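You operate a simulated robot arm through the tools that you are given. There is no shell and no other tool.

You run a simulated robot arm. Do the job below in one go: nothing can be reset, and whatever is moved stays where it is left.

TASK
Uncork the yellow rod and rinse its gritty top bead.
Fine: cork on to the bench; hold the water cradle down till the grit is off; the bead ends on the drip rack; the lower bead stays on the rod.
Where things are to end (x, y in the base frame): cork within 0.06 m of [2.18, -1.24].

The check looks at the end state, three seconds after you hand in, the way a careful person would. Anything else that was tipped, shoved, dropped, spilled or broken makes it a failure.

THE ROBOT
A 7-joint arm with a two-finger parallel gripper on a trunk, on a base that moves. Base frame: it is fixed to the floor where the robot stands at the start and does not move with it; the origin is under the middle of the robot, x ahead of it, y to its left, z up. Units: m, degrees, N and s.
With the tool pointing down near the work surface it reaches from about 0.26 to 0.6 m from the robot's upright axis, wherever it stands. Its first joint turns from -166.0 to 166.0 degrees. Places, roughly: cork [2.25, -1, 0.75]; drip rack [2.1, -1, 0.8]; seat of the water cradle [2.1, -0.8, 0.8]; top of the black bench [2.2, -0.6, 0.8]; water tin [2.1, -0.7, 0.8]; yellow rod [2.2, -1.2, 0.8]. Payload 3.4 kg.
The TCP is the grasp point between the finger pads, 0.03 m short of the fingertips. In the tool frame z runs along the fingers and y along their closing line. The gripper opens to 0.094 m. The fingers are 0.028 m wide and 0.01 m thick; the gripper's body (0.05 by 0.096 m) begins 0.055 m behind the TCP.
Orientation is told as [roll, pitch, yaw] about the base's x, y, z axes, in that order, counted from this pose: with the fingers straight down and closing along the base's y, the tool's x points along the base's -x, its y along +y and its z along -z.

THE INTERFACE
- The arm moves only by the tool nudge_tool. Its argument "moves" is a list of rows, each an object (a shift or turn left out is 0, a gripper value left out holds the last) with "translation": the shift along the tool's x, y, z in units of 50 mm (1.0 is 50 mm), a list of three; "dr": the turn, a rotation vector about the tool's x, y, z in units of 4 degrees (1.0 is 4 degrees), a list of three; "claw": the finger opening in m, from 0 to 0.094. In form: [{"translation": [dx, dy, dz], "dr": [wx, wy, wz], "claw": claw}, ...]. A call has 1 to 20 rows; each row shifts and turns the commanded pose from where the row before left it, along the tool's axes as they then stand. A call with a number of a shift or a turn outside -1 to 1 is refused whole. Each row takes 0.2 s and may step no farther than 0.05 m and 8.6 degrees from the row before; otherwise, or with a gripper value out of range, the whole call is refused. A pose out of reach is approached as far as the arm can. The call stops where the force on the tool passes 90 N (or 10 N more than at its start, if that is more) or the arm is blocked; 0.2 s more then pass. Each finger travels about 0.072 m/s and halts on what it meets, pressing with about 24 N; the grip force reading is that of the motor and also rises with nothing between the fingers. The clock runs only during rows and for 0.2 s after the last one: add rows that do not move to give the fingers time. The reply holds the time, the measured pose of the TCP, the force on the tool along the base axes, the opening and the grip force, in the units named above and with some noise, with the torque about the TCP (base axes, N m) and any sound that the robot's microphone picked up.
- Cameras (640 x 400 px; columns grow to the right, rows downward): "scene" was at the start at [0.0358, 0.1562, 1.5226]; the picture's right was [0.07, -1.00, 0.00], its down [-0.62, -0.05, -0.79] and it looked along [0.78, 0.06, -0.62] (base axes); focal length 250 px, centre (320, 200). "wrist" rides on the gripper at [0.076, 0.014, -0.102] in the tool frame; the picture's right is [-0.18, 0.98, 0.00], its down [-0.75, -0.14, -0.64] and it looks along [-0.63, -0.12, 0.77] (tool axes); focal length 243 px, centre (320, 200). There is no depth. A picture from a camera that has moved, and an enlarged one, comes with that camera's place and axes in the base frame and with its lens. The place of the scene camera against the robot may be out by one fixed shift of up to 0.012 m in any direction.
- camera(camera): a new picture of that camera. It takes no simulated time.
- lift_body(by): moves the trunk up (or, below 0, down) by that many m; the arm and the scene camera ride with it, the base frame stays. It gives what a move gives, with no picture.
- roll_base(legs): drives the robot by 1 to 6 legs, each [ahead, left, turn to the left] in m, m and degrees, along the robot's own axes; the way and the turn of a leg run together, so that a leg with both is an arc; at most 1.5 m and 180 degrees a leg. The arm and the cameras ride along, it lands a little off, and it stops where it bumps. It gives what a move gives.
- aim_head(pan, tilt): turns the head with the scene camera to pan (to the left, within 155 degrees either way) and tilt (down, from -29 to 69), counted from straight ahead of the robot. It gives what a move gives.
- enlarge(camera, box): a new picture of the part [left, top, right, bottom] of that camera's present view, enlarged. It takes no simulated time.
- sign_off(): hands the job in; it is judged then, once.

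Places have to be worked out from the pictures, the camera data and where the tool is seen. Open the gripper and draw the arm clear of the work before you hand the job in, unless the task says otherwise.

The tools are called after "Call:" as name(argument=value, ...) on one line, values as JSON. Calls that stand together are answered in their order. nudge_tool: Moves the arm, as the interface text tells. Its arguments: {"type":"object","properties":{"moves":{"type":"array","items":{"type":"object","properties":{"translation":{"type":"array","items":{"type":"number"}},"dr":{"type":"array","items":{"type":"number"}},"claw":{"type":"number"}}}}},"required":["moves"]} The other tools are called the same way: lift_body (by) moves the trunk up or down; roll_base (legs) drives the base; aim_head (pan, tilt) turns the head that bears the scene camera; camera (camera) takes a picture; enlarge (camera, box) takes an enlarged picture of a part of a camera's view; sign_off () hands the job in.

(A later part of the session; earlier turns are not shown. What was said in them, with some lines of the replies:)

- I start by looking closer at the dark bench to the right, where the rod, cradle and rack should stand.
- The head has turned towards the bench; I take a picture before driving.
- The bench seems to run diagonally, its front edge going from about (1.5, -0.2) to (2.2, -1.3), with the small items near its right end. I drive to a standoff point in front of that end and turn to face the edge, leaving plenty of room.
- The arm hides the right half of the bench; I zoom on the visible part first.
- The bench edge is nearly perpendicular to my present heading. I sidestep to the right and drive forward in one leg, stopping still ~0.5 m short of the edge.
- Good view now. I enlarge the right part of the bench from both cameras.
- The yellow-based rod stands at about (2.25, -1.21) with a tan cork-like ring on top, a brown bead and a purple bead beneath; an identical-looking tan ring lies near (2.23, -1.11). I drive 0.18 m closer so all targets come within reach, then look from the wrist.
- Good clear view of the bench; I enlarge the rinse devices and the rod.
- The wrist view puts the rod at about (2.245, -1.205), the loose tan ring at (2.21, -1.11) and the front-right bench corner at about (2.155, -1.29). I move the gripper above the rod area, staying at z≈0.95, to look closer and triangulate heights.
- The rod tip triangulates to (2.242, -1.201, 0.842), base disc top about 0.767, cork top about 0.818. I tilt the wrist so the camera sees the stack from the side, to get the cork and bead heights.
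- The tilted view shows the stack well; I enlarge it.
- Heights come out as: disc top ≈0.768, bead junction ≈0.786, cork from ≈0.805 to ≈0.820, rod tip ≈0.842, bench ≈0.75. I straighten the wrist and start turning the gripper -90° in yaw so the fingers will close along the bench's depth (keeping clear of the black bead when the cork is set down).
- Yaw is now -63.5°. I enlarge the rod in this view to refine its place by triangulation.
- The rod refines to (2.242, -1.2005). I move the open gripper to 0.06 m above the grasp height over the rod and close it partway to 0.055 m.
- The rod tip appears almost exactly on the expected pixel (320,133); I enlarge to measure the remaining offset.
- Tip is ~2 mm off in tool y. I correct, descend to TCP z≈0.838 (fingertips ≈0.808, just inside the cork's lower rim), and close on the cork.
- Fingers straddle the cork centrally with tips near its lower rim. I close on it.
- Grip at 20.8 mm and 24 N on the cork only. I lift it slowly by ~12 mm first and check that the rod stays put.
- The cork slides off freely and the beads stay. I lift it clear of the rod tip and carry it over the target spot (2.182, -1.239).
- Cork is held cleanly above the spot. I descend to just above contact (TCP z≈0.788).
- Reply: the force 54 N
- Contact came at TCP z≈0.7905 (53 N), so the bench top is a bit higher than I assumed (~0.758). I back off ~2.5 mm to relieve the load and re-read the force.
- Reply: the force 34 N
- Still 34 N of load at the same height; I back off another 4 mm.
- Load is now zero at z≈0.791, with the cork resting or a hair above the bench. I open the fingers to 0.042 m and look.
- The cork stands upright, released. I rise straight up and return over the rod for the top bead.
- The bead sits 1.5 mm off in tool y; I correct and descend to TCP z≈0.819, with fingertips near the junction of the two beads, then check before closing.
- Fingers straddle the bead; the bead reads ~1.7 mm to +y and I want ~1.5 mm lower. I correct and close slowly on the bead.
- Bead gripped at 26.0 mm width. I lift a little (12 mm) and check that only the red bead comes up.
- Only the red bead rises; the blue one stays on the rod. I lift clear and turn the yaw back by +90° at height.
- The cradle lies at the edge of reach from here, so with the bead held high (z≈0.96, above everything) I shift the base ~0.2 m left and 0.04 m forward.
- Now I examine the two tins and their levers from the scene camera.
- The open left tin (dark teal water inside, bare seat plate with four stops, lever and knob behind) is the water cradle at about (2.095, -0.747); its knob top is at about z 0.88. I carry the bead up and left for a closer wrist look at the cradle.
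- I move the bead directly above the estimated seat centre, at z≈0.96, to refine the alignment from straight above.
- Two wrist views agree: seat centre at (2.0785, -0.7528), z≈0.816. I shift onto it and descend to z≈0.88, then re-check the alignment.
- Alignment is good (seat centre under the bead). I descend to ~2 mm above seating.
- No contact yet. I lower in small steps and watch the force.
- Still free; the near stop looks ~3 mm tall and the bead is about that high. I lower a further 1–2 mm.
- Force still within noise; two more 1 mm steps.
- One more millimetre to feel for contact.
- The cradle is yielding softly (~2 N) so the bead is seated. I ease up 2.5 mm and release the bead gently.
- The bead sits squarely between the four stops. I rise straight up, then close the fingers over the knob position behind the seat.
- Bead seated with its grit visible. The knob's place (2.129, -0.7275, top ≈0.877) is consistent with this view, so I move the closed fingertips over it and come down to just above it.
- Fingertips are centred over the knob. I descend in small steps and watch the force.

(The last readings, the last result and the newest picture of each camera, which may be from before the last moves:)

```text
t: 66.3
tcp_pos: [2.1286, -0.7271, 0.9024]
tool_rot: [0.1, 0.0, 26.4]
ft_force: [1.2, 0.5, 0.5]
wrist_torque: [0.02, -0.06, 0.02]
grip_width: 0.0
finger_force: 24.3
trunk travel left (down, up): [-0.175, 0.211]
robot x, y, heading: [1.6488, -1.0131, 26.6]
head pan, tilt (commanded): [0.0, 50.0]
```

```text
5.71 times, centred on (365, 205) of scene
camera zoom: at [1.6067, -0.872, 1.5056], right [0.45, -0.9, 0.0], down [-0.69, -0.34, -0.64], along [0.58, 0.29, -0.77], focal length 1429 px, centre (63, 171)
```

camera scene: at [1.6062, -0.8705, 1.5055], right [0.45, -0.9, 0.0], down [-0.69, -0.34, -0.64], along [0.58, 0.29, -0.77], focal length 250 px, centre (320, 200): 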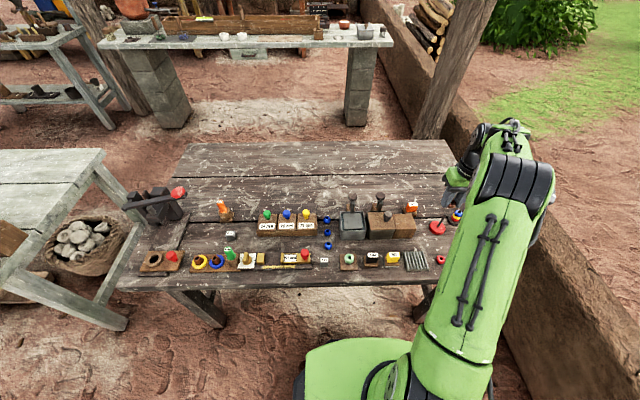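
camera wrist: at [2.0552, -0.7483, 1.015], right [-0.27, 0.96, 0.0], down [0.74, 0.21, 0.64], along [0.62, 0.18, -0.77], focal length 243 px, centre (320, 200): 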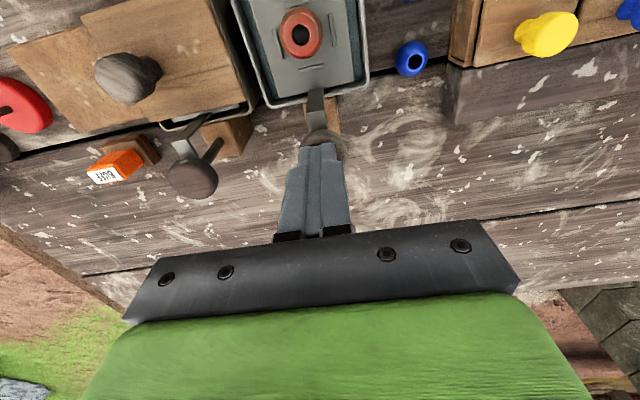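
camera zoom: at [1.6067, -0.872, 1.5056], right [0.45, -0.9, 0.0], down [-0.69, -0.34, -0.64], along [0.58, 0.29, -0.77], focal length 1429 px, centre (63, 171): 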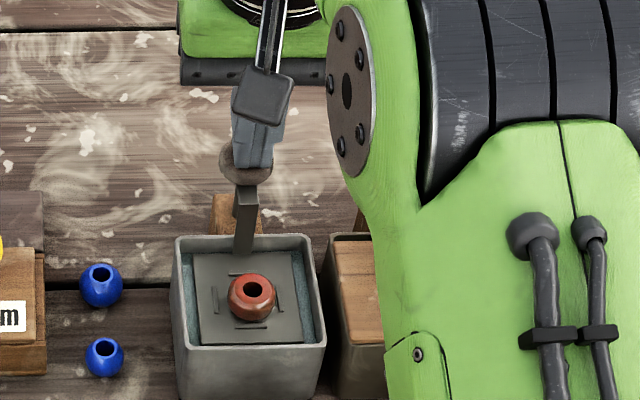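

The cradle is going down with the knob under very light force. I continue pressing in 5 mm steps, watching for the end stop.

Call:
nudge_tool(moves=[{"translation": [0, 0, 0.1], "claw": 0.0}, {"claw": 0.0}])

Call:
nudge_tool(moves=[{"translation": [0, 0, 0.1], "claw": 0.0}, {"claw": 0.0}])

Call:
enlarge(camera="wrist", box=[220, 0, 420, 170])

Call:
enlarge(camera="scene", box=[330, 170, 400, 240])

```text
t: 66.9
tcp_pos: [2.1297, -0.7268, 0.8986]
tool_rot: [0.0, 0.0, 26.4]
ft_force: [0.4, 0.9, 2.8]
wrist_torque: [0.03, -0.02, 0.04]
grip_width: 0.0
finger_force: 24.2
trunk travel left (down, up): [-0.175, 0.211]
robot x, y, heading: [1.6532, -1.0128, 26.4]
head pan, tilt (commanded): [0.0, 50.0]
```

```text
t: 67.5
tcp_pos: [2.129, -0.7269, 0.8925]
tool_rot: [-0.1, 0.0, 26.5]
ft_force: [-0.2, 1.2, 2.4]
wrist_torque: [0.07, -0.01, 0.05]
grip_width: 0.0005
finger_force: 24.0
trunk travel left (down, up): [-0.175, 0.211]
robot x, y, heading: [1.6496, -1.0146, 26.2]
head pan, tilt (commanded): [0.0, 50.0]
```

```text
2.35 times, centred on (320, 85) of wrist
camera zoom: at [2.0548, -0.7489, 0.9958], right [-0.27, 0.96, 0.0], down [0.74, 0.21, 0.64], along [0.62, 0.18, -0.77], focal length 571 px, centre (320, 471)
```

zoom: 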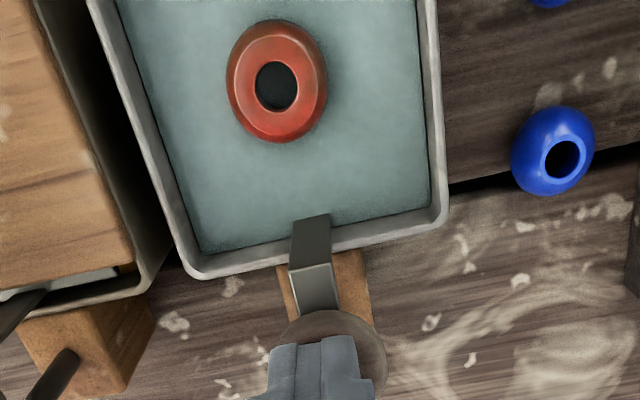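

```text
5.71 times, centred on (365, 205) of scene
camera zoom: at [1.6063, -0.8718, 1.5056], right [0.45, -0.9, 0.0], down [-0.69, -0.34, -0.64], along [0.58, 0.29, -0.77], focal length 1429 px, centre (63, 171)
```

zoom: 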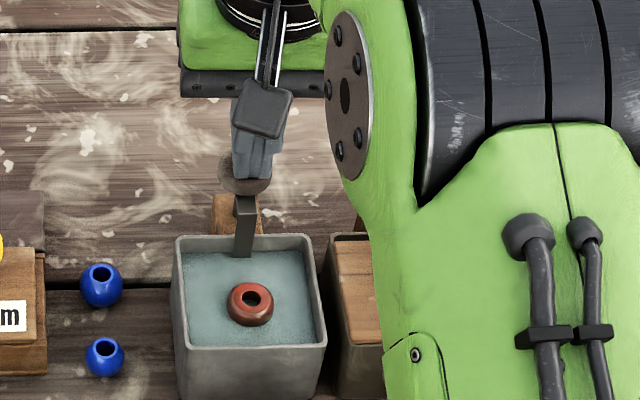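

The plate is now under water with the bead half submerged. I keep pressing down in 5 mm steps.

Call:
nudge_tool(moves=[{"translation": [0, 0, 0.1], "claw": 0.0}, {"claw": 0.0}])

Call:
nudge_tool(moves=[{"translation": [0, 0, 0.1], "claw": 0.0}, {"claw": 0.0}])

Call:
enlarge(camera="wrist", box=[220, 0, 420, 170])

Call:
enlarge(camera="scene", box=[330, 170, 400, 240])

```text
t: 68.1
tcp_pos: [2.1291, -0.7269, 0.8872]
tool_rot: [-0.1, 0.0, 26.4]
ft_force: [-0.5, 1.2, 2.3]
wrist_torque: [0.02, 0.0, -0.04]
grip_width: 0.0001
finger_force: 24.2
trunk travel left (down, up): [-0.175, 0.211]
robot x, y, heading: [1.6511, -1.0096, 26.4]
head pan, tilt (commanded): [0.0, 50.0]
```

```text
t: 68.7
tcp_pos: [2.1293, -0.7276, 0.8828]
tool_rot: [0.0, 0.0, 26.5]
ft_force: [1.2, -0.5, 2.8]
wrist_torque: [-0.04, -0.07, -0.02]
grip_width: 0.0
finger_force: 23.9
trunk travel left (down, up): [-0.175, 0.211]
robot x, y, heading: [1.6522, -1.011, 26.2]
head pan, tilt (commanded): [0.0, 50.0]
```

```text
2.35 times, centred on (320, 85) of wrist
camera zoom: at [2.0546, -0.7489, 0.9854], right [-0.27, 0.96, 0.0], down [0.74, 0.21, 0.64], along [0.62, 0.17, -0.77], focal length 571 px, centre (320, 471)
```

zoom: 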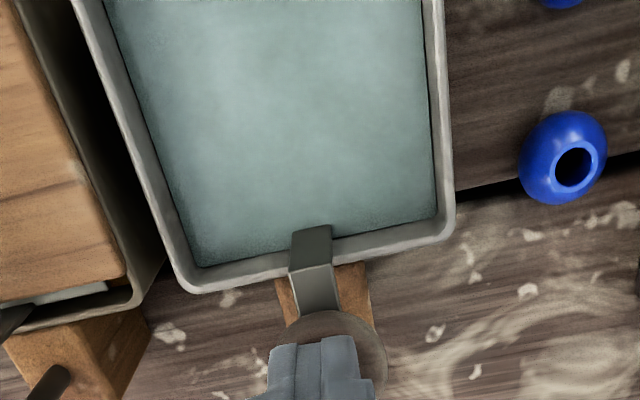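

```text
5.71 times, centred on (365, 205) of scene
camera zoom: at [1.6066, -0.8721, 1.5056], right [0.45, -0.9, 0.0], down [-0.69, -0.34, -0.64], along [0.58, 0.29, -0.77], focal length 1429 px, centre (63, 171)
```

zoom: 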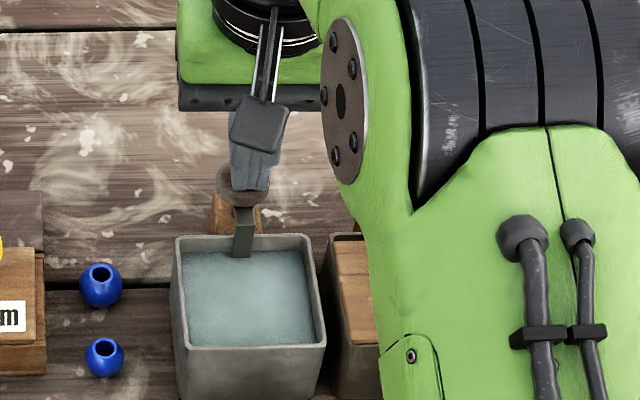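

The bead is fully submerged. I press a few mm further to be safe and hold for several seconds.

Call:
nudge_tool(moves=[{"translation": [0, 0, 0.05], "claw": 0.0}, {"translation": [0, 0, 0.05], "claw": 0.0}, {"claw": 0.0}])

Call:
enlarge(camera="wrist", box=[220, 0, 420, 170])

```text
t: 69.5
tcp_pos: [2.1291, -0.7273, 0.8775]
tool_rot: [0.1, 0.0, 26.4]
ft_force: [0.7, -1.4, 2.8]
wrist_torque: [-0.04, 0.01, -0.01]
grip_width: 0.0
finger_force: 24.2
trunk travel left (down, up): [-0.175, 0.211]
robot x, y, heading: [1.6477, -1.0142, 26.4]
head pan, tilt (commanded): [0.0, 50.0]
```

```text
2.35 times, centred on (320, 85) of wrist
camera zoom: at [2.0545, -0.7486, 0.9811], right [-0.27, 0.96, 0.0], down [0.74, 0.21, 0.64], along [0.62, 0.17, -0.77], focal length 571 px, centre (320, 471)
```

zoom: 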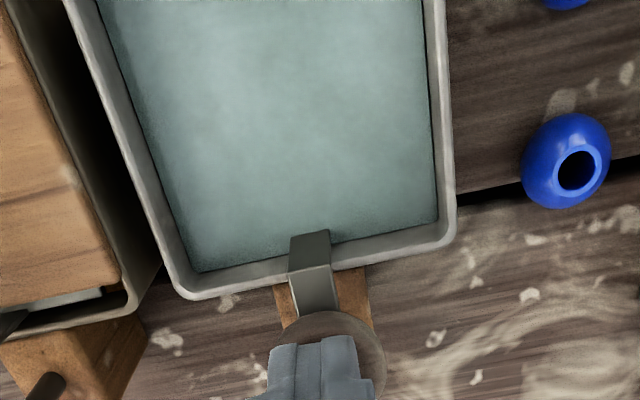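

Force is still ~3 N; I press a bit more in 2.5 mm steps to find the end stop so the cradle is fully down.

Call:
nudge_tool(moves=[{"translation": [0, 0, 0.05], "claw": 0.0}, {"claw": 0.0}])

Call:
nudge_tool(moves=[{"translation": [0, 0, 0.04], "claw": 0.0}, {"claw": 0.0}])

Call:
camera(camera="wrist")

Call:
enlarge(camera="scene", box=[330, 170, 400, 240])

```text
t: 70.1
tcp_pos: [2.1307, -0.7271, 0.8756]
tool_rot: [0.0, 0.0, 26.4]
ft_force: [0.0, -1.3, 3.5]
wrist_torque: [-0.04, 0.03, -0.03]
grip_width: 0.0
finger_force: 24.0
trunk travel left (down, up): [-0.175, 0.211]
robot x, y, heading: [1.649, -1.0164, 26.5]
head pan, tilt (commanded): [0.0, 50.0]
```

```text
t: 70.7
tcp_pos: [2.1293, -0.7271, 0.8735]
tool_rot: [0.0, 0.0, 26.5]
ft_force: [0.2, 1.4, 3.5]
wrist_torque: [0.03, -0.01, -0.03]
grip_width: 0.0
finger_force: 23.9
trunk travel left (down, up): [-0.175, 0.211]
robot x, y, heading: [1.6498, -1.0135, 26.5]
head pan, tilt (commanded): [0.0, 50.0]
```

```text
taken
camera wrist: at [2.0544, -0.7487, 0.9761], right [-0.27, 0.96, 0.0], down [0.74, 0.21, 0.64], along [0.62, 0.18, -0.77], focal length 243 px, centre (320, 200)
```

wrist: 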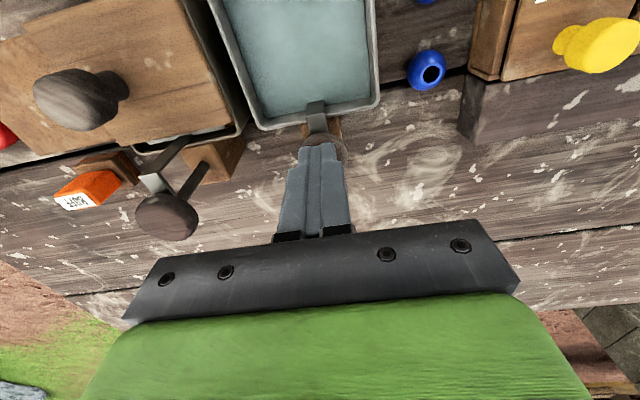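

```text
5.71 times, centred on (365, 205) of scene
camera zoom: at [1.6062, -0.8719, 1.5056], right [0.45, -0.9, 0.0], down [-0.69, -0.34, -0.64], along [0.58, 0.29, -0.77], focal length 1429 px, centre (63, 171)
```

zoom: 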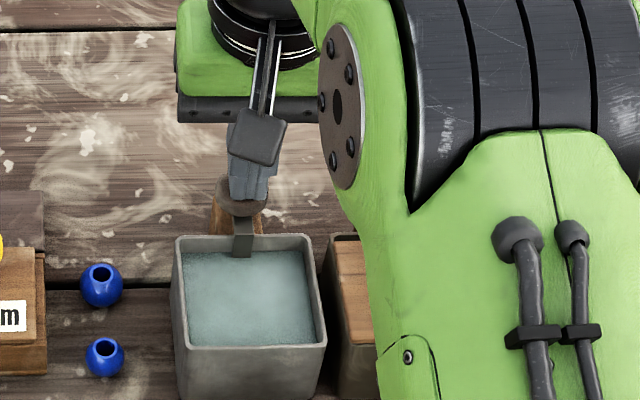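

Cradle is well down (≈34 mm travel, 3.5 N). I hold it there for about 8 s.

Call:
nudge_tool(moves=[{"claw": 0.0}, {"claw": 0.0}, {"claw": 0.0}, {"claw": 0.0}, {"claw": 0.0}, {"claw": 0.0}, {"claw": 0.0}, {"claw": 0.0}, {"claw": 0.0}, {"claw": 0.0}, {"claw": 0.0}, {"claw": 0.0}, {"claw": 0.0}, {"claw": 0.0}, {"claw": 0.0}, {"claw": 0.0}, {"claw": 0.0}, {"claw": 0.0}, {"claw": 0.0}, {"claw": 0.0}])

Call:
nudge_tool(moves=[{"claw": 0.0}, {"claw": 0.0}, {"claw": 0.0}, {"claw": 0.0}, {"claw": 0.0}, {"claw": 0.0}, {"claw": 0.0}, {"claw": 0.0}, {"claw": 0.0}, {"claw": 0.0}, {"claw": 0.0}, {"claw": 0.0}, {"claw": 0.0}, {"claw": 0.0}, {"claw": 0.0}, {"claw": 0.0}, {"claw": 0.0}, {"claw": 0.0}, {"claw": 0.0}, {"claw": 0.0}])

Call:
enlarge(camera="wrist", box=[220, 0, 420, 170])

```text
t: 74.9
tcp_pos: [2.1289, -0.7276, 0.8727]
tool_rot: [0.0, -0.1, 26.3]
ft_force: [-0.4, 0.0, 3.2]
wrist_torque: [0.03, 0.01, -0.02]
grip_width: 0.0
finger_force: 23.9
trunk travel left (down, up): [-0.175, 0.211]
robot x, y, heading: [1.6509, -1.0096, 26.5]
head pan, tilt (commanded): [0.0, 50.0]
```

```text
t: 79.1
tcp_pos: [2.1288, -0.7274, 0.8736]
tool_rot: [0.0, 0.1, 26.5]
ft_force: [-0.2, -0.9, 2.9]
wrist_torque: [-0.01, 0.0, 0.03]
grip_width: 0.0
finger_force: 24.1
trunk travel left (down, up): [-0.175, 0.211]
robot x, y, heading: [1.6483, -1.0131, 26.6]
head pan, tilt (commanded): [0.0, 50.0]
```

```text
2.35 times, centred on (320, 85) of wrist
camera zoom: at [2.0546, -0.749, 0.9761], right [-0.27, 0.96, 0.0], down [0.74, 0.21, 0.64], along [0.62, 0.18, -0.77], focal length 571 px, centre (320, 471)
```

zoom: 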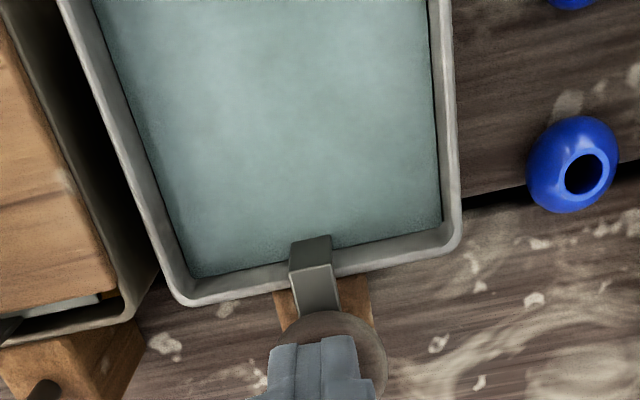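

Held ~9 s so far. I let the cradle rise slowly (following the knob) to inspect the bead.

Call:
nudge_tool(moves=[{"translation": [0, 0, -0.06], "claw": 0.0}, {"translation": [0, 0, -0.06], "claw": 0.0}, {"translation": [0, 0, -0.06], "claw": 0.0}, {"translation": [0, 0, -0.06], "claw": 0.0}, {"translation": [0, 0, -0.06], "claw": 0.0}, {"translation": [0, 0, -0.06], "claw": 0.0}, {"translation": [0, 0, -0.06], "claw": 0.0}, {"translation": [0, 0, -0.06], "claw": 0.0}, {"translation": [0, 0, -0.06], "claw": 0.0}, {"translation": [0, 0, -0.06], "claw": 0.0}, {"translation": [0, 0, -0.06], "claw": 0.0}, {"claw": 0.0}, {"claw": 0.0}])

Call:
enlarge(camera="wrist", box=[220, 0, 420, 170])

Call:
enlarge(camera="scene", box=[330, 170, 400, 240])

```text
t: 81.9
tcp_pos: [2.1287, -0.7278, 0.906]
tool_rot: [0.1, 0.1, 26.3]
ft_force: [-0.6, 0.0, 1.4]
wrist_torque: [-0.04, 0.02, -0.04]
grip_width: 0.0002
finger_force: 23.9
trunk travel left (down, up): [-0.175, 0.211]
robot x, y, heading: [1.6481, -1.0144, 26.5]
head pan, tilt (commanded): [0.0, 50.0]
```

```text
2.35 times, centred on (320, 85) of wrist
camera zoom: at [2.0549, -0.7485, 1.0098], right [-0.27, 0.96, 0.0], down [0.74, 0.21, 0.64], along [0.62, 0.18, -0.77], focal length 571 px, centre (320, 471)
```

zoom: 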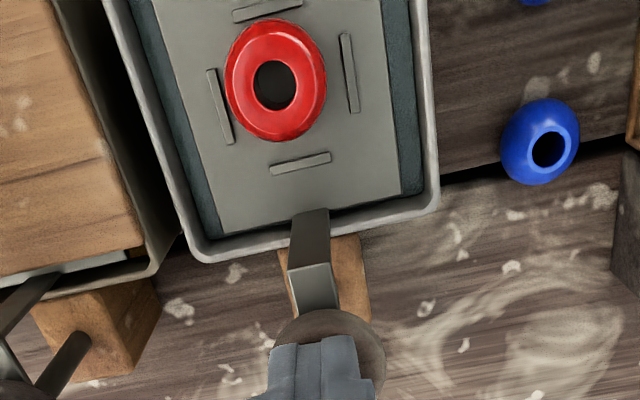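

```text
5.71 times, centred on (365, 205) of scene
camera zoom: at [1.6063, -0.872, 1.5056], right [0.45, -0.9, 0.0], down [-0.69, -0.34, -0.64], along [0.58, 0.29, -0.77], focal length 1429 px, centre (63, 171)
```

zoom: 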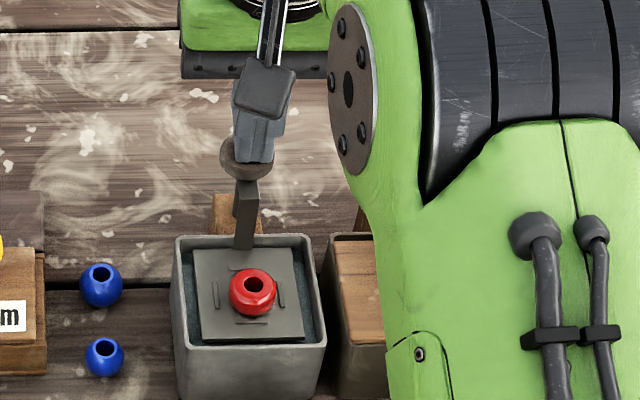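

The bead is now bright clean red. I enlarge it further to make sure no grit remains.

Call:
enlarge(camera="wrist", box=[280, 0, 340, 60])

Call:
enlarge(camera="scene", box=[345, 205, 375, 235])

```text
6.67 times, centred on (310, 30) of wrist
camera zoom: at [2.0549, -0.7485, 1.0098], right [-0.27, 0.96, 0.0], down [0.74, 0.21, 0.64], along [0.62, 0.18, -0.77], focal length 1618 px, centre (387, 1333)
```

zoom: 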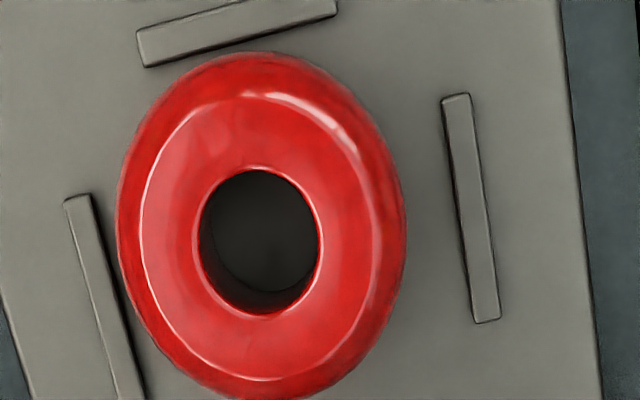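

```text
13.33 times, centred on (360, 220) of scene
camera zoom: at [1.6063, -0.872, 1.5056], right [0.45, -0.9, 0.0], down [-0.69, -0.34, -0.64], along [0.58, 0.29, -0.77], focal length 3334 px, centre (-213, -67)
```

zoom: 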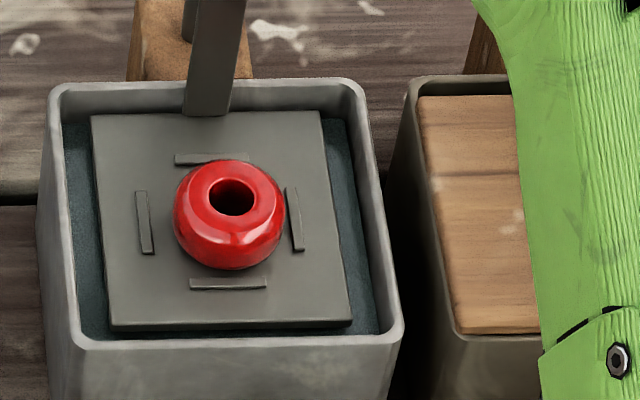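

It looks fully clean. I lift off the knob and take a comparison look at the loose clean red bead on the bench.

Call:
nudge_tool(moves=[{"translation": [0, 0, -0.1], "claw": 0.0}, {"translation": [0, 0, -0.3], "claw": 0.0}, {"translation": [0, 0, -0.4], "claw": 0.03}, {"claw": 0.05}, {"claw": 0.05}])

Call:
camera(camera="scene")

Call:
camera(camera="wrist")

```text
t: 83.1
tcp_pos: [2.1301, -0.7271, 0.946]
tool_rot: [0.0, 0.0, 26.4]
ft_force: [0.1, 0.0, -0.4]
wrist_torque: [-0.02, -0.01, 0.02]
grip_width: 0.05
finger_force: 0.1
trunk travel left (down, up): [-0.175, 0.211]
robot x, y, heading: [1.648, -1.0164, 26.2]
head pan, tilt (commanded): [0.0, 50.0]
```

```text
taken
camera scene: at [1.6066, -0.8719, 1.5056], right [0.45, -0.9, 0.0], down [-0.69, -0.34, -0.64], along [0.58, 0.29, -0.77], focal length 250 px, centre (320, 200)
```

scene: 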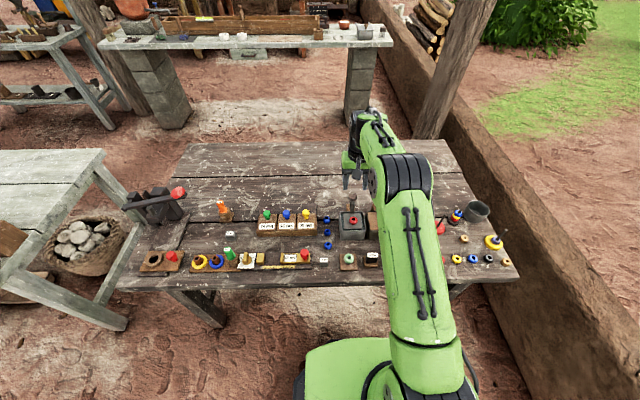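

```text
taken
camera wrist: at [2.0553, -0.7487, 1.049], right [-0.27, 0.96, 0.0], down [0.74, 0.21, 0.64], along [0.62, 0.18, -0.77], focal length 243 px, centre (320, 200)
```

wrist: 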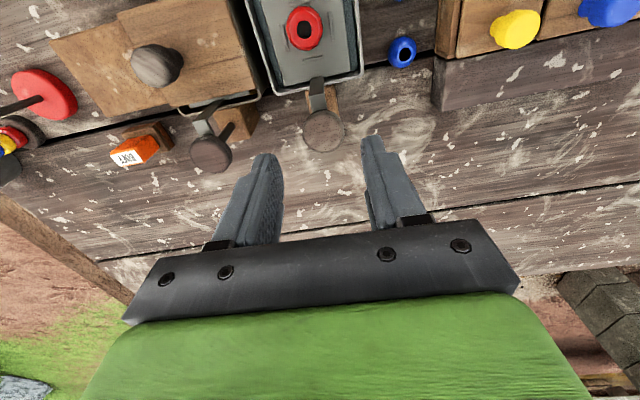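

The rinsed bead matches the clean red beads. I move back above the seat with open fingers to measure the bead's position.

Call:
nudge_tool(moves=[{"translation": [0.384, -0.009, 0], "claw": 0.055}, {"translation": [0.384, -0.009, 0], "claw": 0.055}, {"translation": [0.384, -0.009, 0], "claw": 0.055}, {"claw": 0.055}, {"claw": 0.055}])

Call:
enlarge(camera="wrist", box=[240, 40, 400, 200])

Call:
enlarge(camera="scene", box=[340, 190, 400, 250])

```text
t: 84.3
tcp_pos: [2.0783, -0.7557, 0.9464]
tool_rot: [-0.1, 0.0, 26.4]
ft_force: [-0.7, 0.1, 0.0]
wrist_torque: [0.01, 0.01, 0.01]
grip_width: 0.0553
finger_force: 0.1
trunk travel left (down, up): [-0.175, 0.211]
robot x, y, heading: [1.6458, -1.0175, 26.4]
head pan, tilt (commanded): [0.0, 50.0]
```

```text
2.50 times, centred on (320, 120) of wrist
camera zoom: at [2.0034, -0.7768, 1.0495], right [-0.27, 0.96, 0.0], down [0.74, 0.21, 0.64], along [0.62, 0.18, -0.77], focal length 606 px, centre (320, 400)
```

zoom: 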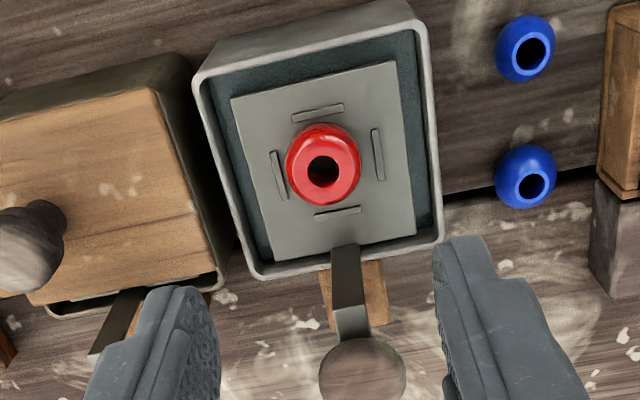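

```text
6.67 times, centred on (370, 220) of scene
camera zoom: at [1.6064, -0.872, 1.5056], right [0.45, -0.9, 0.0], down [-0.69, -0.34, -0.64], along [0.58, 0.29, -0.77], focal length 1667 px, centre (-13, 67)
```

zoom: 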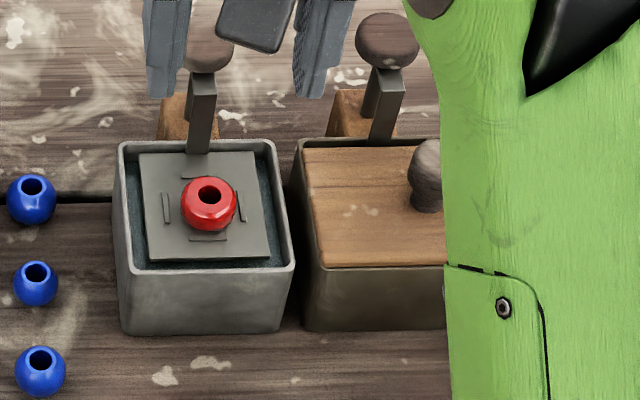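

The bead is at (2.076, -0.756). I narrow the fingers to 0.045 m, centre on it and descend to grasp height (TCP z≈0.850).

Call:
nudge_tool(moves=[{"translation": [0.04, 0.02, 0.1], "claw": 0.045}, {"translation": [0, 0, 0.45], "claw": 0.045}, {"translation": [0, 0, 0.45], "claw": 0.045}, {"translation": [0, 0, 0.45], "claw": 0.045}, {"translation": [0, 0, 0.45], "claw": 0.045}, {"claw": 0.045}])

Call:
enlarge(camera="wrist", box=[240, 60, 400, 220])

```text
t: 85.7
tcp_pos: [2.0759, -0.7534, 0.8516]
tool_rot: [0.0, 0.0, 26.3]
ft_force: [0.3, -0.4, 0.7]
wrist_torque: [0.0, 0.0, 0.0]
grip_width: 0.0448
finger_force: 0.0
trunk travel left (down, up): [-0.175, 0.211]
robot x, y, heading: [1.6522, -1.014, 26.2]
head pan, tilt (commanded): [0.0, 50.0]
```

```text
2.50 times, centred on (320, 140) of wrist
camera zoom: at [2.0015, -0.7749, 0.9542], right [-0.27, 0.96, 0.0], down [0.74, 0.21, 0.64], along [0.62, 0.18, -0.77], focal length 606 px, centre (320, 350)
```

zoom: 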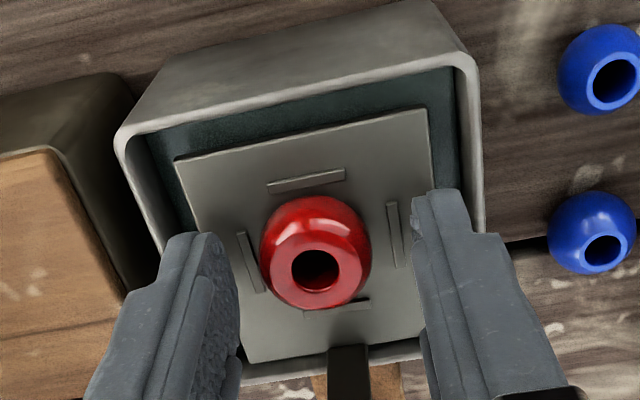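

Bead is centred between the fingers. I lower 1 mm more and close slowly.

Call:
nudge_tool(moves=[{"translation": [0, -0.02, 0.025], "claw": 0.045}, {"claw": 0.038}, {"claw": 0.032}, {"claw": 0.026}, {"claw": 0.018}, {"claw": 0.015}, {"claw": 0.015}])

Call:
enlarge(camera="wrist", box=[240, 60, 400, 220])

```text
t: 87.3
tcp_pos: [2.0757, -0.7551, 0.8514]
tool_rot: [0.0, -0.1, 26.4]
ft_force: [0.4, 0.2, 0.0]
wrist_torque: [-0.05, -0.02, -0.04]
grip_width: 0.0258
finger_force: 24.0
trunk travel left (down, up): [-0.175, 0.211]
robot x, y, heading: [1.6496, -1.0156, 26.5]
head pan, tilt (commanded): [0.0, 50.0]
```

```text
2.50 times, centred on (320, 140) of wrist
camera zoom: at [2.0021, -0.7759, 0.9532], right [-0.27, 0.96, 0.0], down [0.74, 0.21, 0.64], along [0.62, 0.18, -0.77], focal length 606 px, centre (320, 350)
```

zoom: 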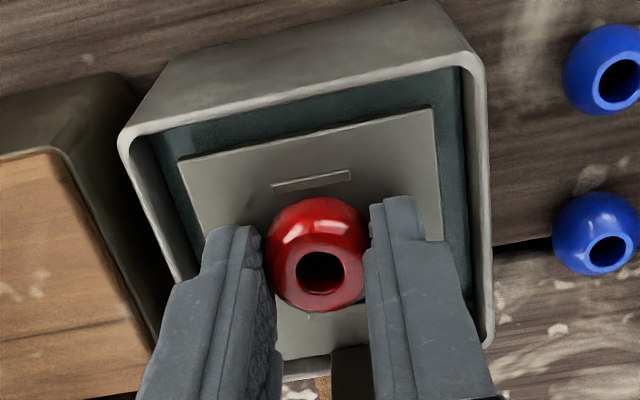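

Held at 25.8 mm. I lift straight up and carry the bead over towards the drip rack at about (2.057, -0.986).

Call:
nudge_tool(moves=[{"translation": [0, 0, -0.2]}, {"translation": [0, 0, -0.5]}, {"translation": [0, 0, -0.7]}, {"translation": [0, 0, -0.78]}, {"translation": [0.477, -0.795, 0]}, {"translation": [0.477, -0.795, 0]}, {"translation": [0.477, -0.795, 0]}, {"translation": [0.477, -0.795, 0]}, {"translation": [0.477, -0.795, 0]}, {}, {}])

Call:
camera(camera="wrist")

Call:
enlarge(camera="wrist", box=[230, 20, 410, 200])

Call:
camera(camera="scene")

```text
t: 89.7
tcp_pos: [2.0573, -0.9853, 0.9584]
tool_rot: [0.0, 0.2, 26.3]
ft_force: [0.3, 0.2, -0.1]
wrist_torque: [0.0, -0.03, 0.0]
grip_width: 0.0253
finger_force: 24.0
trunk travel left (down, up): [-0.175, 0.211]
robot x, y, heading: [1.6495, -1.0157, 26.3]
head pan, tilt (commanded): [0.0, 50.0]
```

```text
taken
camera wrist: at [1.9831, -1.0063, 1.062], right [-0.27, 0.96, 0.0], down [0.74, 0.21, 0.64], along [0.62, 0.18, -0.77], focal length 243 px, centre (320, 200)
```

wrist: 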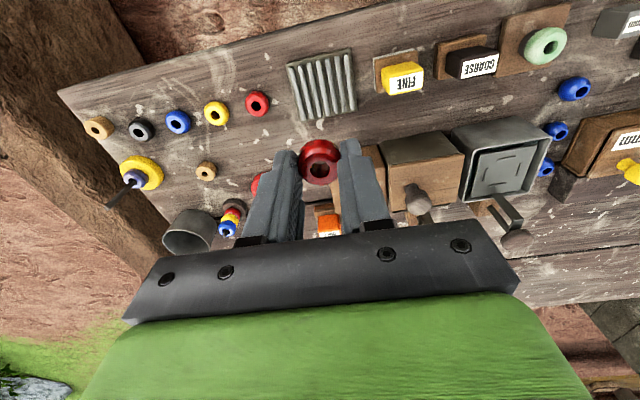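

```text
2.22 times, centred on (320, 110) of wrist
camera zoom: at [1.9831, -1.0063, 1.062], right [-0.27, 0.96, 0.0], down [0.74, 0.21, 0.64], along [0.62, 0.18, -0.77], focal length 539 px, centre (320, 400)
```

zoom: 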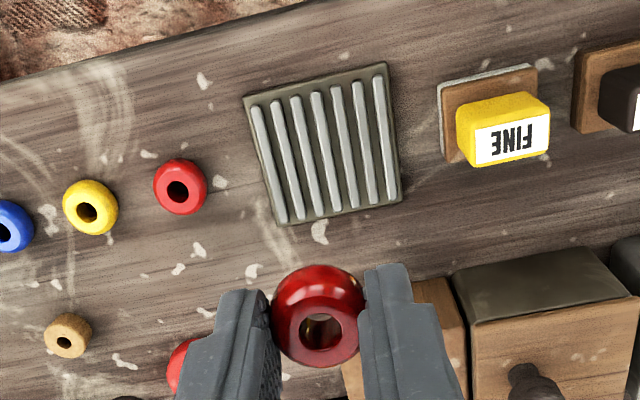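

```text
taken
camera scene: at [1.6066, -0.8723, 1.5057], right [0.45, -0.9, 0.0], down [-0.69, -0.34, -0.64], along [0.58, 0.29, -0.77], focal length 250 px, centre (320, 200)
```

scene: 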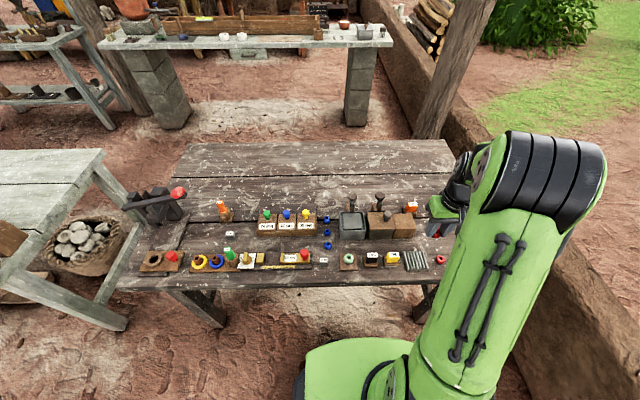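

The rack centre computes to about (2.060, -0.9815), top near z 0.768. I centre over it, descend to TCP z≈0.82 and look again.

Call:
nudge_tool(moves=[{"translation": [-0.08, 0.044, 0.5]}, {"translation": [0, 0, 0.7]}, {"translation": [0, 0, 0.7]}, {"translation": [0, 0, 0.7]}, {"translation": [0, 0, 0.17]}, {}])

Call:
camera(camera="wrist")

Call:
enlarge(camera="wrist", box=[230, 60, 410, 240])

Call:
enlarge(camera="scene", box=[380, 220, 450, 290])

```text
t: 91.1
tcp_pos: [2.0616, -0.9823, 0.8195]
tool_rot: [0.0, 0.0, 26.4]
ft_force: [0.6, -0.2, 0.7]
wrist_torque: [0.02, 0.02, -0.02]
grip_width: 0.0254
finger_force: 24.1
trunk travel left (down, up): [-0.175, 0.211]
robot x, y, heading: [1.6486, -1.0105, 26.5]
head pan, tilt (commanded): [0.0, 50.0]
```

```text
taken
camera wrist: at [1.9868, -1.0042, 0.9225], right [-0.27, 0.96, 0.0], down [0.74, 0.21, 0.64], along [0.62, 0.18, -0.77], focal length 243 px, centre (320, 200)
```

wrist: 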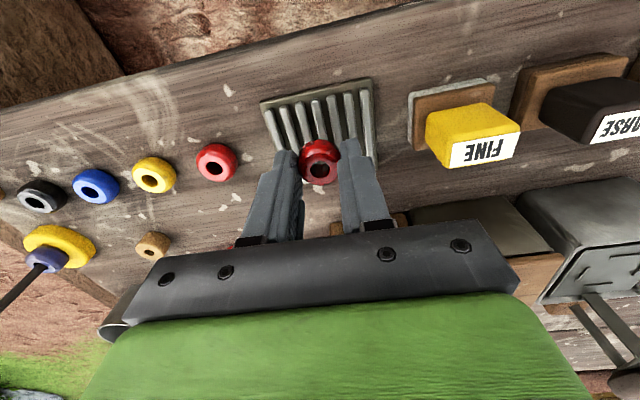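

```text
2.22 times, centred on (320, 150) of wrist
camera zoom: at [1.9868, -1.0042, 0.9225], right [-0.27, 0.96, 0.0], down [0.74, 0.21, 0.64], along [0.62, 0.18, -0.77], focal length 539 px, centre (320, 311)
```

zoom: 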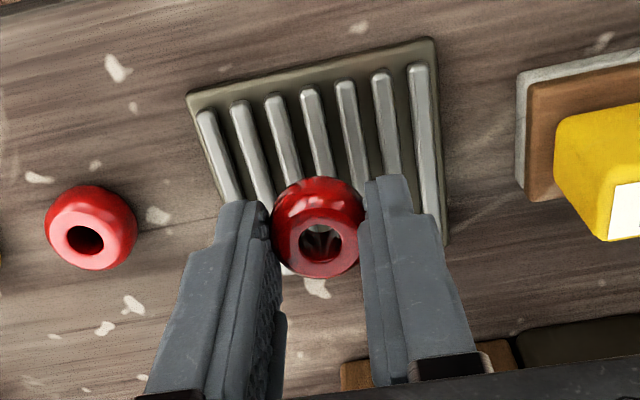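

```text
5.71 times, centred on (415, 255) of scene
camera zoom: at [1.6067, -0.8719, 1.5056], right [0.45, -0.9, 0.0], down [-0.69, -0.34, -0.64], along [0.58, 0.29, -0.77], focal length 1429 px, centre (-223, -114)
```

zoom: 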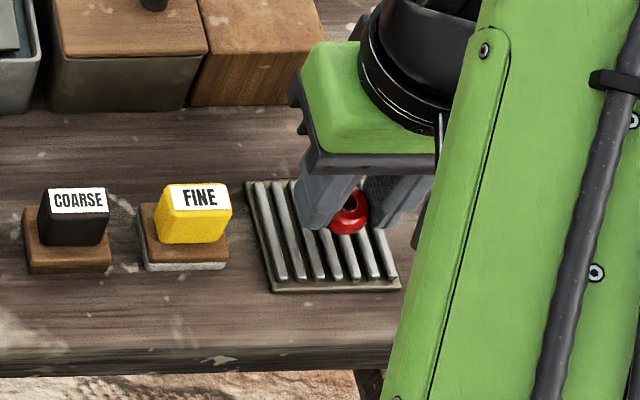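

The bead is centred over the rack. I descend to just above expected contact, then feel for it in small steps.

Call:
nudge_tool(moves=[{"translation": [0, 0.02, 0.12]}, {"translation": [0, 0, 0.1]}, {}])

Call:
nudge_tool(moves=[{"translation": [0, 0, 0.03]}, {}])

Call:
enlarge(camera="wrist", box=[230, 60, 410, 240])

Call:
enlarge(camera="scene", box=[395, 235, 435, 275])

```text
t: 91.9
tcp_pos: [2.0615, -0.9814, 0.8093]
tool_rot: [-0.1, 0.0, 26.4]
ft_force: [0.0, -0.4, -0.4]
wrist_torque: [0.0, -0.02, -0.01]
grip_width: 0.0259
finger_force: 24.2
trunk travel left (down, up): [-0.175, 0.211]
robot x, y, heading: [1.6504, -1.0146, 26.2]
head pan, tilt (commanded): [0.0, 50.0]
```

```text
t: 92.5
tcp_pos: [2.061, -0.9816, 0.8079]
tool_rot: [0.1, 0.0, 26.4]
ft_force: [0.4, 0.0, 0.6]
wrist_torque: [0.03, -0.01, 0.04]
grip_width: 0.0255
finger_force: 23.7
trunk travel left (down, up): [-0.175, 0.211]
robot x, y, heading: [1.6502, -1.0126, 26.4]
head pan, tilt (commanded): [0.0, 50.0]
```

```text
2.22 times, centred on (320, 150) of wrist
camera zoom: at [1.9866, -1.0029, 0.9108], right [-0.27, 0.96, 0.0], down [0.74, 0.21, 0.64], along [0.62, 0.18, -0.77], focal length 539 px, centre (320, 311)
```

zoom: 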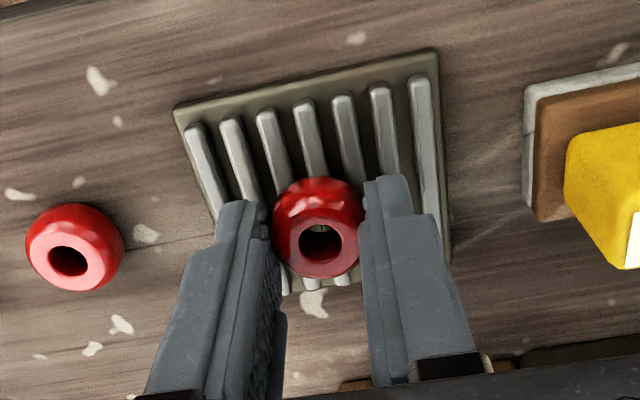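

```text
10.00 times, centred on (415, 255) of scene
camera zoom: at [1.6066, -0.8719, 1.5056], right [0.45, -0.9, 0.0], down [-0.69, -0.34, -0.64], along [0.58, 0.29, -0.77], focal length 2500 px, centre (-630, -350)
```

zoom: 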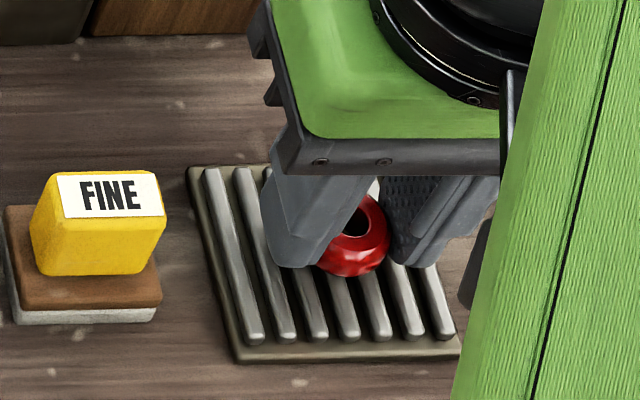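

Close to contact and roughly central; I shift 3 mm toward the rack centre and continue down in 1 mm steps.

Call:
nudge_tool(moves=[{"translation": [0.06, 0.03, 0]}, {"translation": [0, 0, 0.03]}, {}])

Call:
nudge_tool(moves=[{"translation": [0, 0, 0.02]}, {}])

Call:
nudge_tool(moves=[{"translation": [0, 0, 0.02]}, {}])

```text
t: 93.3
tcp_pos: [2.0585, -0.982, 0.8072]
tool_rot: [0.0, 0.1, 26.3]
ft_force: [-1.0, 1.3, -0.6]
wrist_torque: [0.01, 0.02, 0.0]
grip_width: 0.0257
finger_force: 24.3
trunk travel left (down, up): [-0.175, 0.211]
robot x, y, heading: [1.6519, -1.0122, 26.5]
head pan, tilt (commanded): [0.0, 50.0]
```

```text
t: 93.9
tcp_pos: [2.0569, -0.9824, 0.8053]
tool_rot: [-0.1, -0.1, 26.5]
ft_force: [-0.5, -0.3, 0.2]
wrist_torque: [0.02, 0.03, -0.01]
grip_width: 0.0258
finger_force: 24.2
trunk travel left (down, up): [-0.175, 0.211]
robot x, y, heading: [1.6473, -1.014, 26.2]
head pan, tilt (commanded): [0.0, 50.0]
```

```text
t: 94.5
tcp_pos: [2.0582, -0.9815, 0.8051]
tool_rot: [-0.1, 0.1, 26.5]
ft_force: [-1.6, 0.6, 3.7]
wrist_torque: [0.02, 0.0, 0.02]
grip_width: 0.0252
finger_force: 24.1
trunk travel left (down, up): [-0.175, 0.211]
robot x, y, heading: [1.652, -1.0118, 26.4]
head pan, tilt (commanded): [0.0, 50.0]
```

Light contact (3.7 N): the bead rests on the bars. I open the fingers slowly.

Call:
nudge_tool(moves=[{"translation": [0, 0, -0.01]}, {"claw": 0.03}, {"claw": 0.034}, {"claw": 0.04}, {"claw": 0.046}, {"claw": 0.046}])

Call:
enlarge(camera="wrist", box=[230, 60, 410, 240])

```text
t: 95.9
tcp_pos: [2.0589, -0.982, 0.8043]
tool_rot: [0.0, -0.1, 26.4]
ft_force: [0.8, 0.5, -1.0]
wrist_torque: [0.0, -0.02, 0.0]
grip_width: 0.0457
finger_force: 0.0
trunk travel left (down, up): [-0.175, 0.211]
robot x, y, heading: [1.6486, -1.016, 26.4]
head pan, tilt (commanded): [0.0, 50.0]
```

```text
2.22 times, centred on (320, 150) of wrist
camera zoom: at [1.9831, -1.0028, 0.9083], right [-0.27, 0.96, 0.0], down [0.74, 0.21, 0.64], along [0.62, 0.18, -0.77], focal length 539 px, centre (320, 311)
```

zoom: 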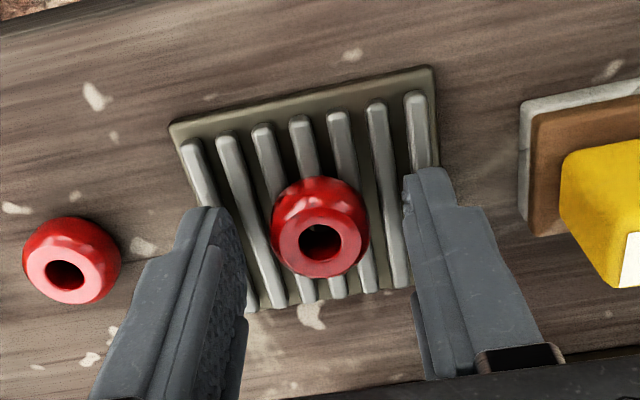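

The bead stands flat on the rack. I raise the gripper straight up and well clear, then inspect the whole bench.

Call:
nudge_tool(moves=[{"translation": [0, 0, -0.2]}, {"translation": [0, 0, -0.5]}, {"translation": [0, 0, -0.8]}, {"translation": [0, 0, -0.9]}, {"translation": [0, 0, -0.9]}, {"translation": [0, 0, -0.9]}, {}])

Call:
camera(camera="wrist")

Call:
camera(camera="scene")

```text
t: 97.5
tcp_pos: [2.0579, -0.9811, 1.0158]
tool_rot: [0.0, 0.0, 26.5]
ft_force: [-0.2, -0.7, 0.0]
wrist_torque: [0.03, -0.02, 0.0]
grip_width: 0.0461
finger_force: 0.0
trunk travel left (down, up): [-0.175, 0.211]
robot x, y, heading: [1.6477, -1.0146, 26.6]
head pan, tilt (commanded): [0.0, 50.0]
```

```text
taken
camera wrist: at [1.9836, -1.0022, 1.12], right [-0.27, 0.96, 0.0], down [0.74, 0.21, 0.64], along [0.62, 0.17, -0.77], focal length 243 px, centre (320, 200)
```

wrist: 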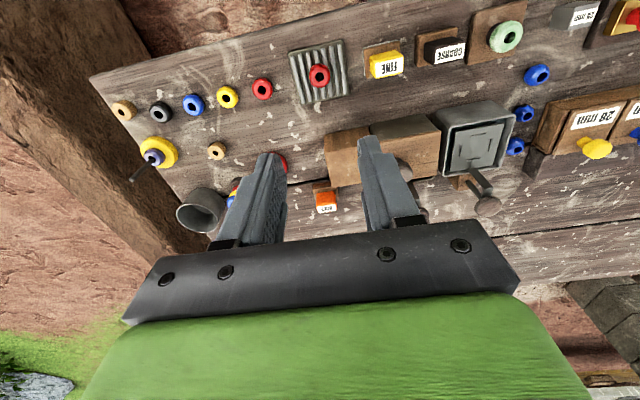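

```text
taken
camera scene: at [1.607, -0.8719, 1.5056], right [0.45, -0.9, 0.0], down [-0.69, -0.34, -0.64], along [0.58, 0.29, -0.77], focal length 250 px, centre (320, 200)
```

scene: 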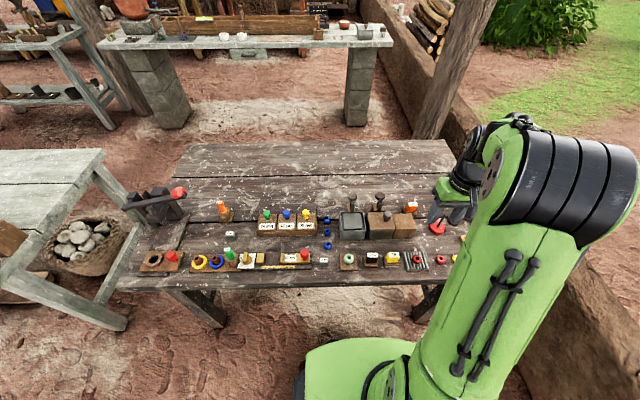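

I enlarge the rod/cork corner and the rack for a final check of positions and cleanliness.

Call:
enlarge(camera="wrist", box=[90, 70, 270, 230])

Call:
enlarge(camera="wrist", box=[240, 30, 360, 120])

Call:
enlarge(camera="scene", box=[320, 180, 470, 290])

```text
2.50 times, centred on (180, 150) of wrist
camera zoom: at [1.9836, -1.0022, 1.12], right [-0.27, 0.96, 0.0], down [0.74, 0.21, 0.64], along [0.62, 0.17, -0.77], focal length 606 px, centre (670, 325)
```

zoom: 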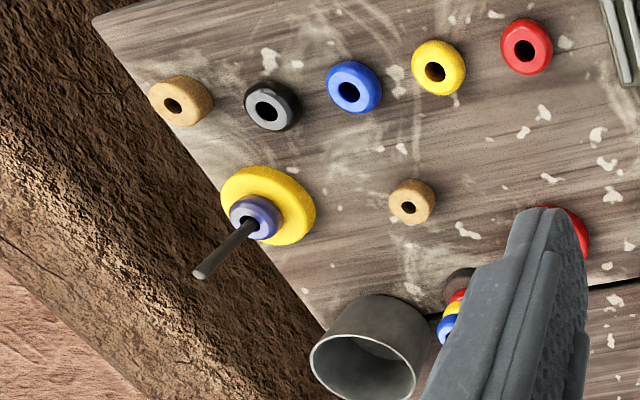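

```text
4.44 times, centred on (300, 75) of wrist
camera zoom: at [1.9836, -1.0022, 1.12], right [-0.27, 0.96, 0.0], down [0.74, 0.21, 0.64], along [0.62, 0.17, -0.77], focal length 1078 px, centre (409, 756)
```

zoom: 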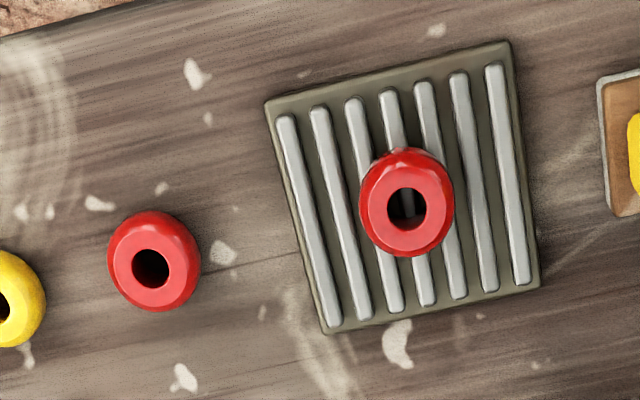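

```text
3.64 times, centred on (395, 235) of scene
camera zoom: at [1.607, -0.8719, 1.5056], right [0.45, -0.9, 0.0], down [-0.69, -0.34, -0.64], along [0.58, 0.29, -0.77], focal length 909 px, centre (47, 73)
```

zoom: 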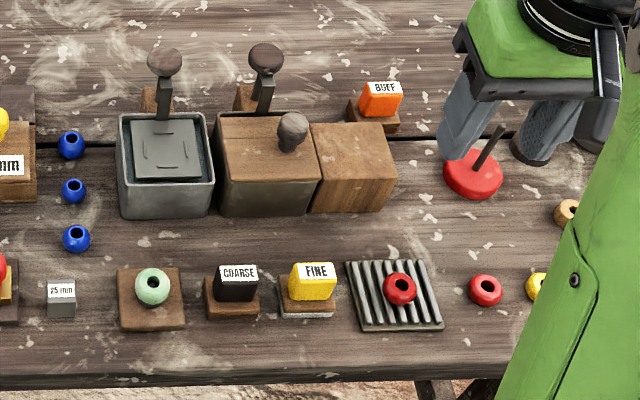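

Everything checks: cork upright at ≈(2.183, -1.242), blue bead still on the rod, clean red bead on the rack, cradle back up. I open the gripper fully, raise it and back the robot away.

Call:
nudge_tool(moves=[{"translation": [0.2, 0, -0.6], "claw": 0.06}, {"translation": [0.3, 0, -0.6], "claw": 0.08}, {"translation": [0.3, 0, -0.6], "claw": 0.094}, {"claw": 0.094}, {"claw": 0.094}])

Call:
roll_base(legs=[[-0.3, 0, 0]])

Call:
camera(camera="scene")

```text
t: 98.7
tcp_pos: [2.0211, -0.9995, 1.1038]
tool_rot: [0.0, 0.0, 26.4]
ft_force: [0.5, 1.1, -0.6]
wrist_torque: [0.0, 0.01, 0.0]
grip_width: 0.0944
finger_force: 0.2
trunk travel left (down, up): [-0.175, 0.211]
robot x, y, heading: [1.6479, -1.013, 26.3]
head pan, tilt (commanded): [0.0, 50.0]
```

```text
t: 100.8
tcp_pos: [1.7484, -1.1356, 1.1056]
tool_rot: [0.0, 0.0, 26.4]
ft_force: [0.3, -0.4, 0.5]
wrist_torque: [0.03, -0.04, -0.02]
grip_width: 0.0939
finger_force: 0.1
trunk travel left (down, up): [-0.175, 0.211]
robot x, y, heading: [1.3774, -1.1502, 26.5]
head pan, tilt (commanded): [0.0, 50.0]
```

```text
taken
camera scene: at [1.3321, -1.0082, 1.5056], right [0.44, -0.9, 0.0], down [-0.69, -0.34, -0.64], along [0.58, 0.29, -0.77], focal length 250 px, centre (320, 200)
```

scene: 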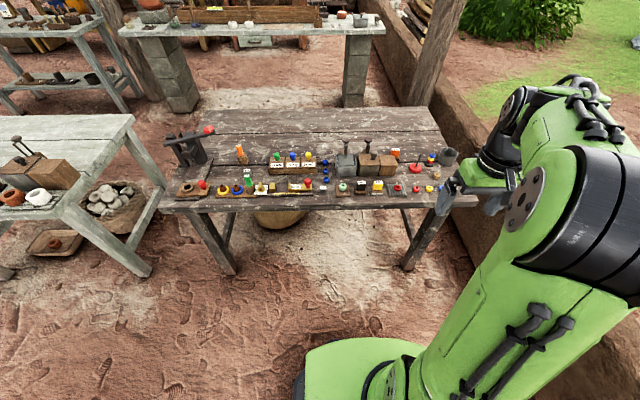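

The arm is clear of the bench and the gripper open. One last enlarged look at the bench confirms nothing was disturbed before handing in.

Call:
enlarge(camera="scene", box=[320, 130, 480, 230])

```text
4.00 times, centred on (400, 180) of scene
camera zoom: at [1.3321, -1.0082, 1.5056], right [0.44, -0.9, 0.0], down [-0.69, -0.34, -0.64], along [0.58, 0.29, -0.77], focal length 1000 px, centre (0, 280)
```

zoom: 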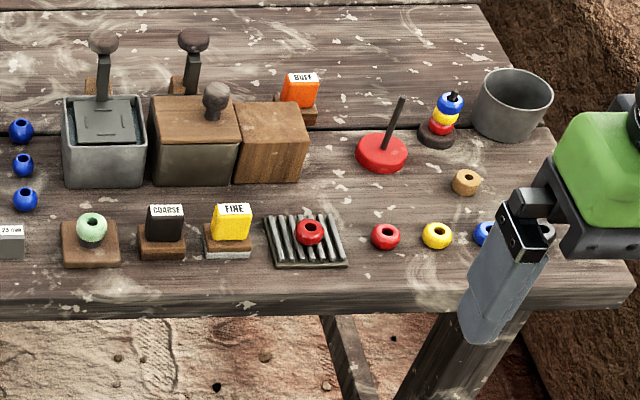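

The rinsed bead sits on the rack, the cradle has risen, and nothing else appears moved. I hand the job in.

Call:
sign_off()

```text
The job is handed in.
```

I uncorked the yellow rod, rinsed its gritty top bead clean and set it on the drip rack. I've handed the job in; the result of the check hasn't come back.

- **Cork:** it stands upright on the bench at about (2.183, -1.242), a few millimetres from the target. There were two matching tan corks. I moved the one that was on the rod; the other was already lying on the bench near (2.21, -1.11), and I left it there.
- **Rinse:** I put the bead on the seat of the open water tin and held the cradle down for about 9 s. The bead came up bright red, matching the loose red bead on the bench. The cradle has risen back to its normal height.
- **Rod:** the blue lower bead is still on it.
- **Setting the cork down:** it met the bench sooner than I expected and pressed to about 53 N before I backed off. The cork stayed upright, and nothing nearby looked disturbed.

In the last pictures nothing else on the bench looked moved, tipped or spilled. The gripper is open and the robot is backed away from the bench.
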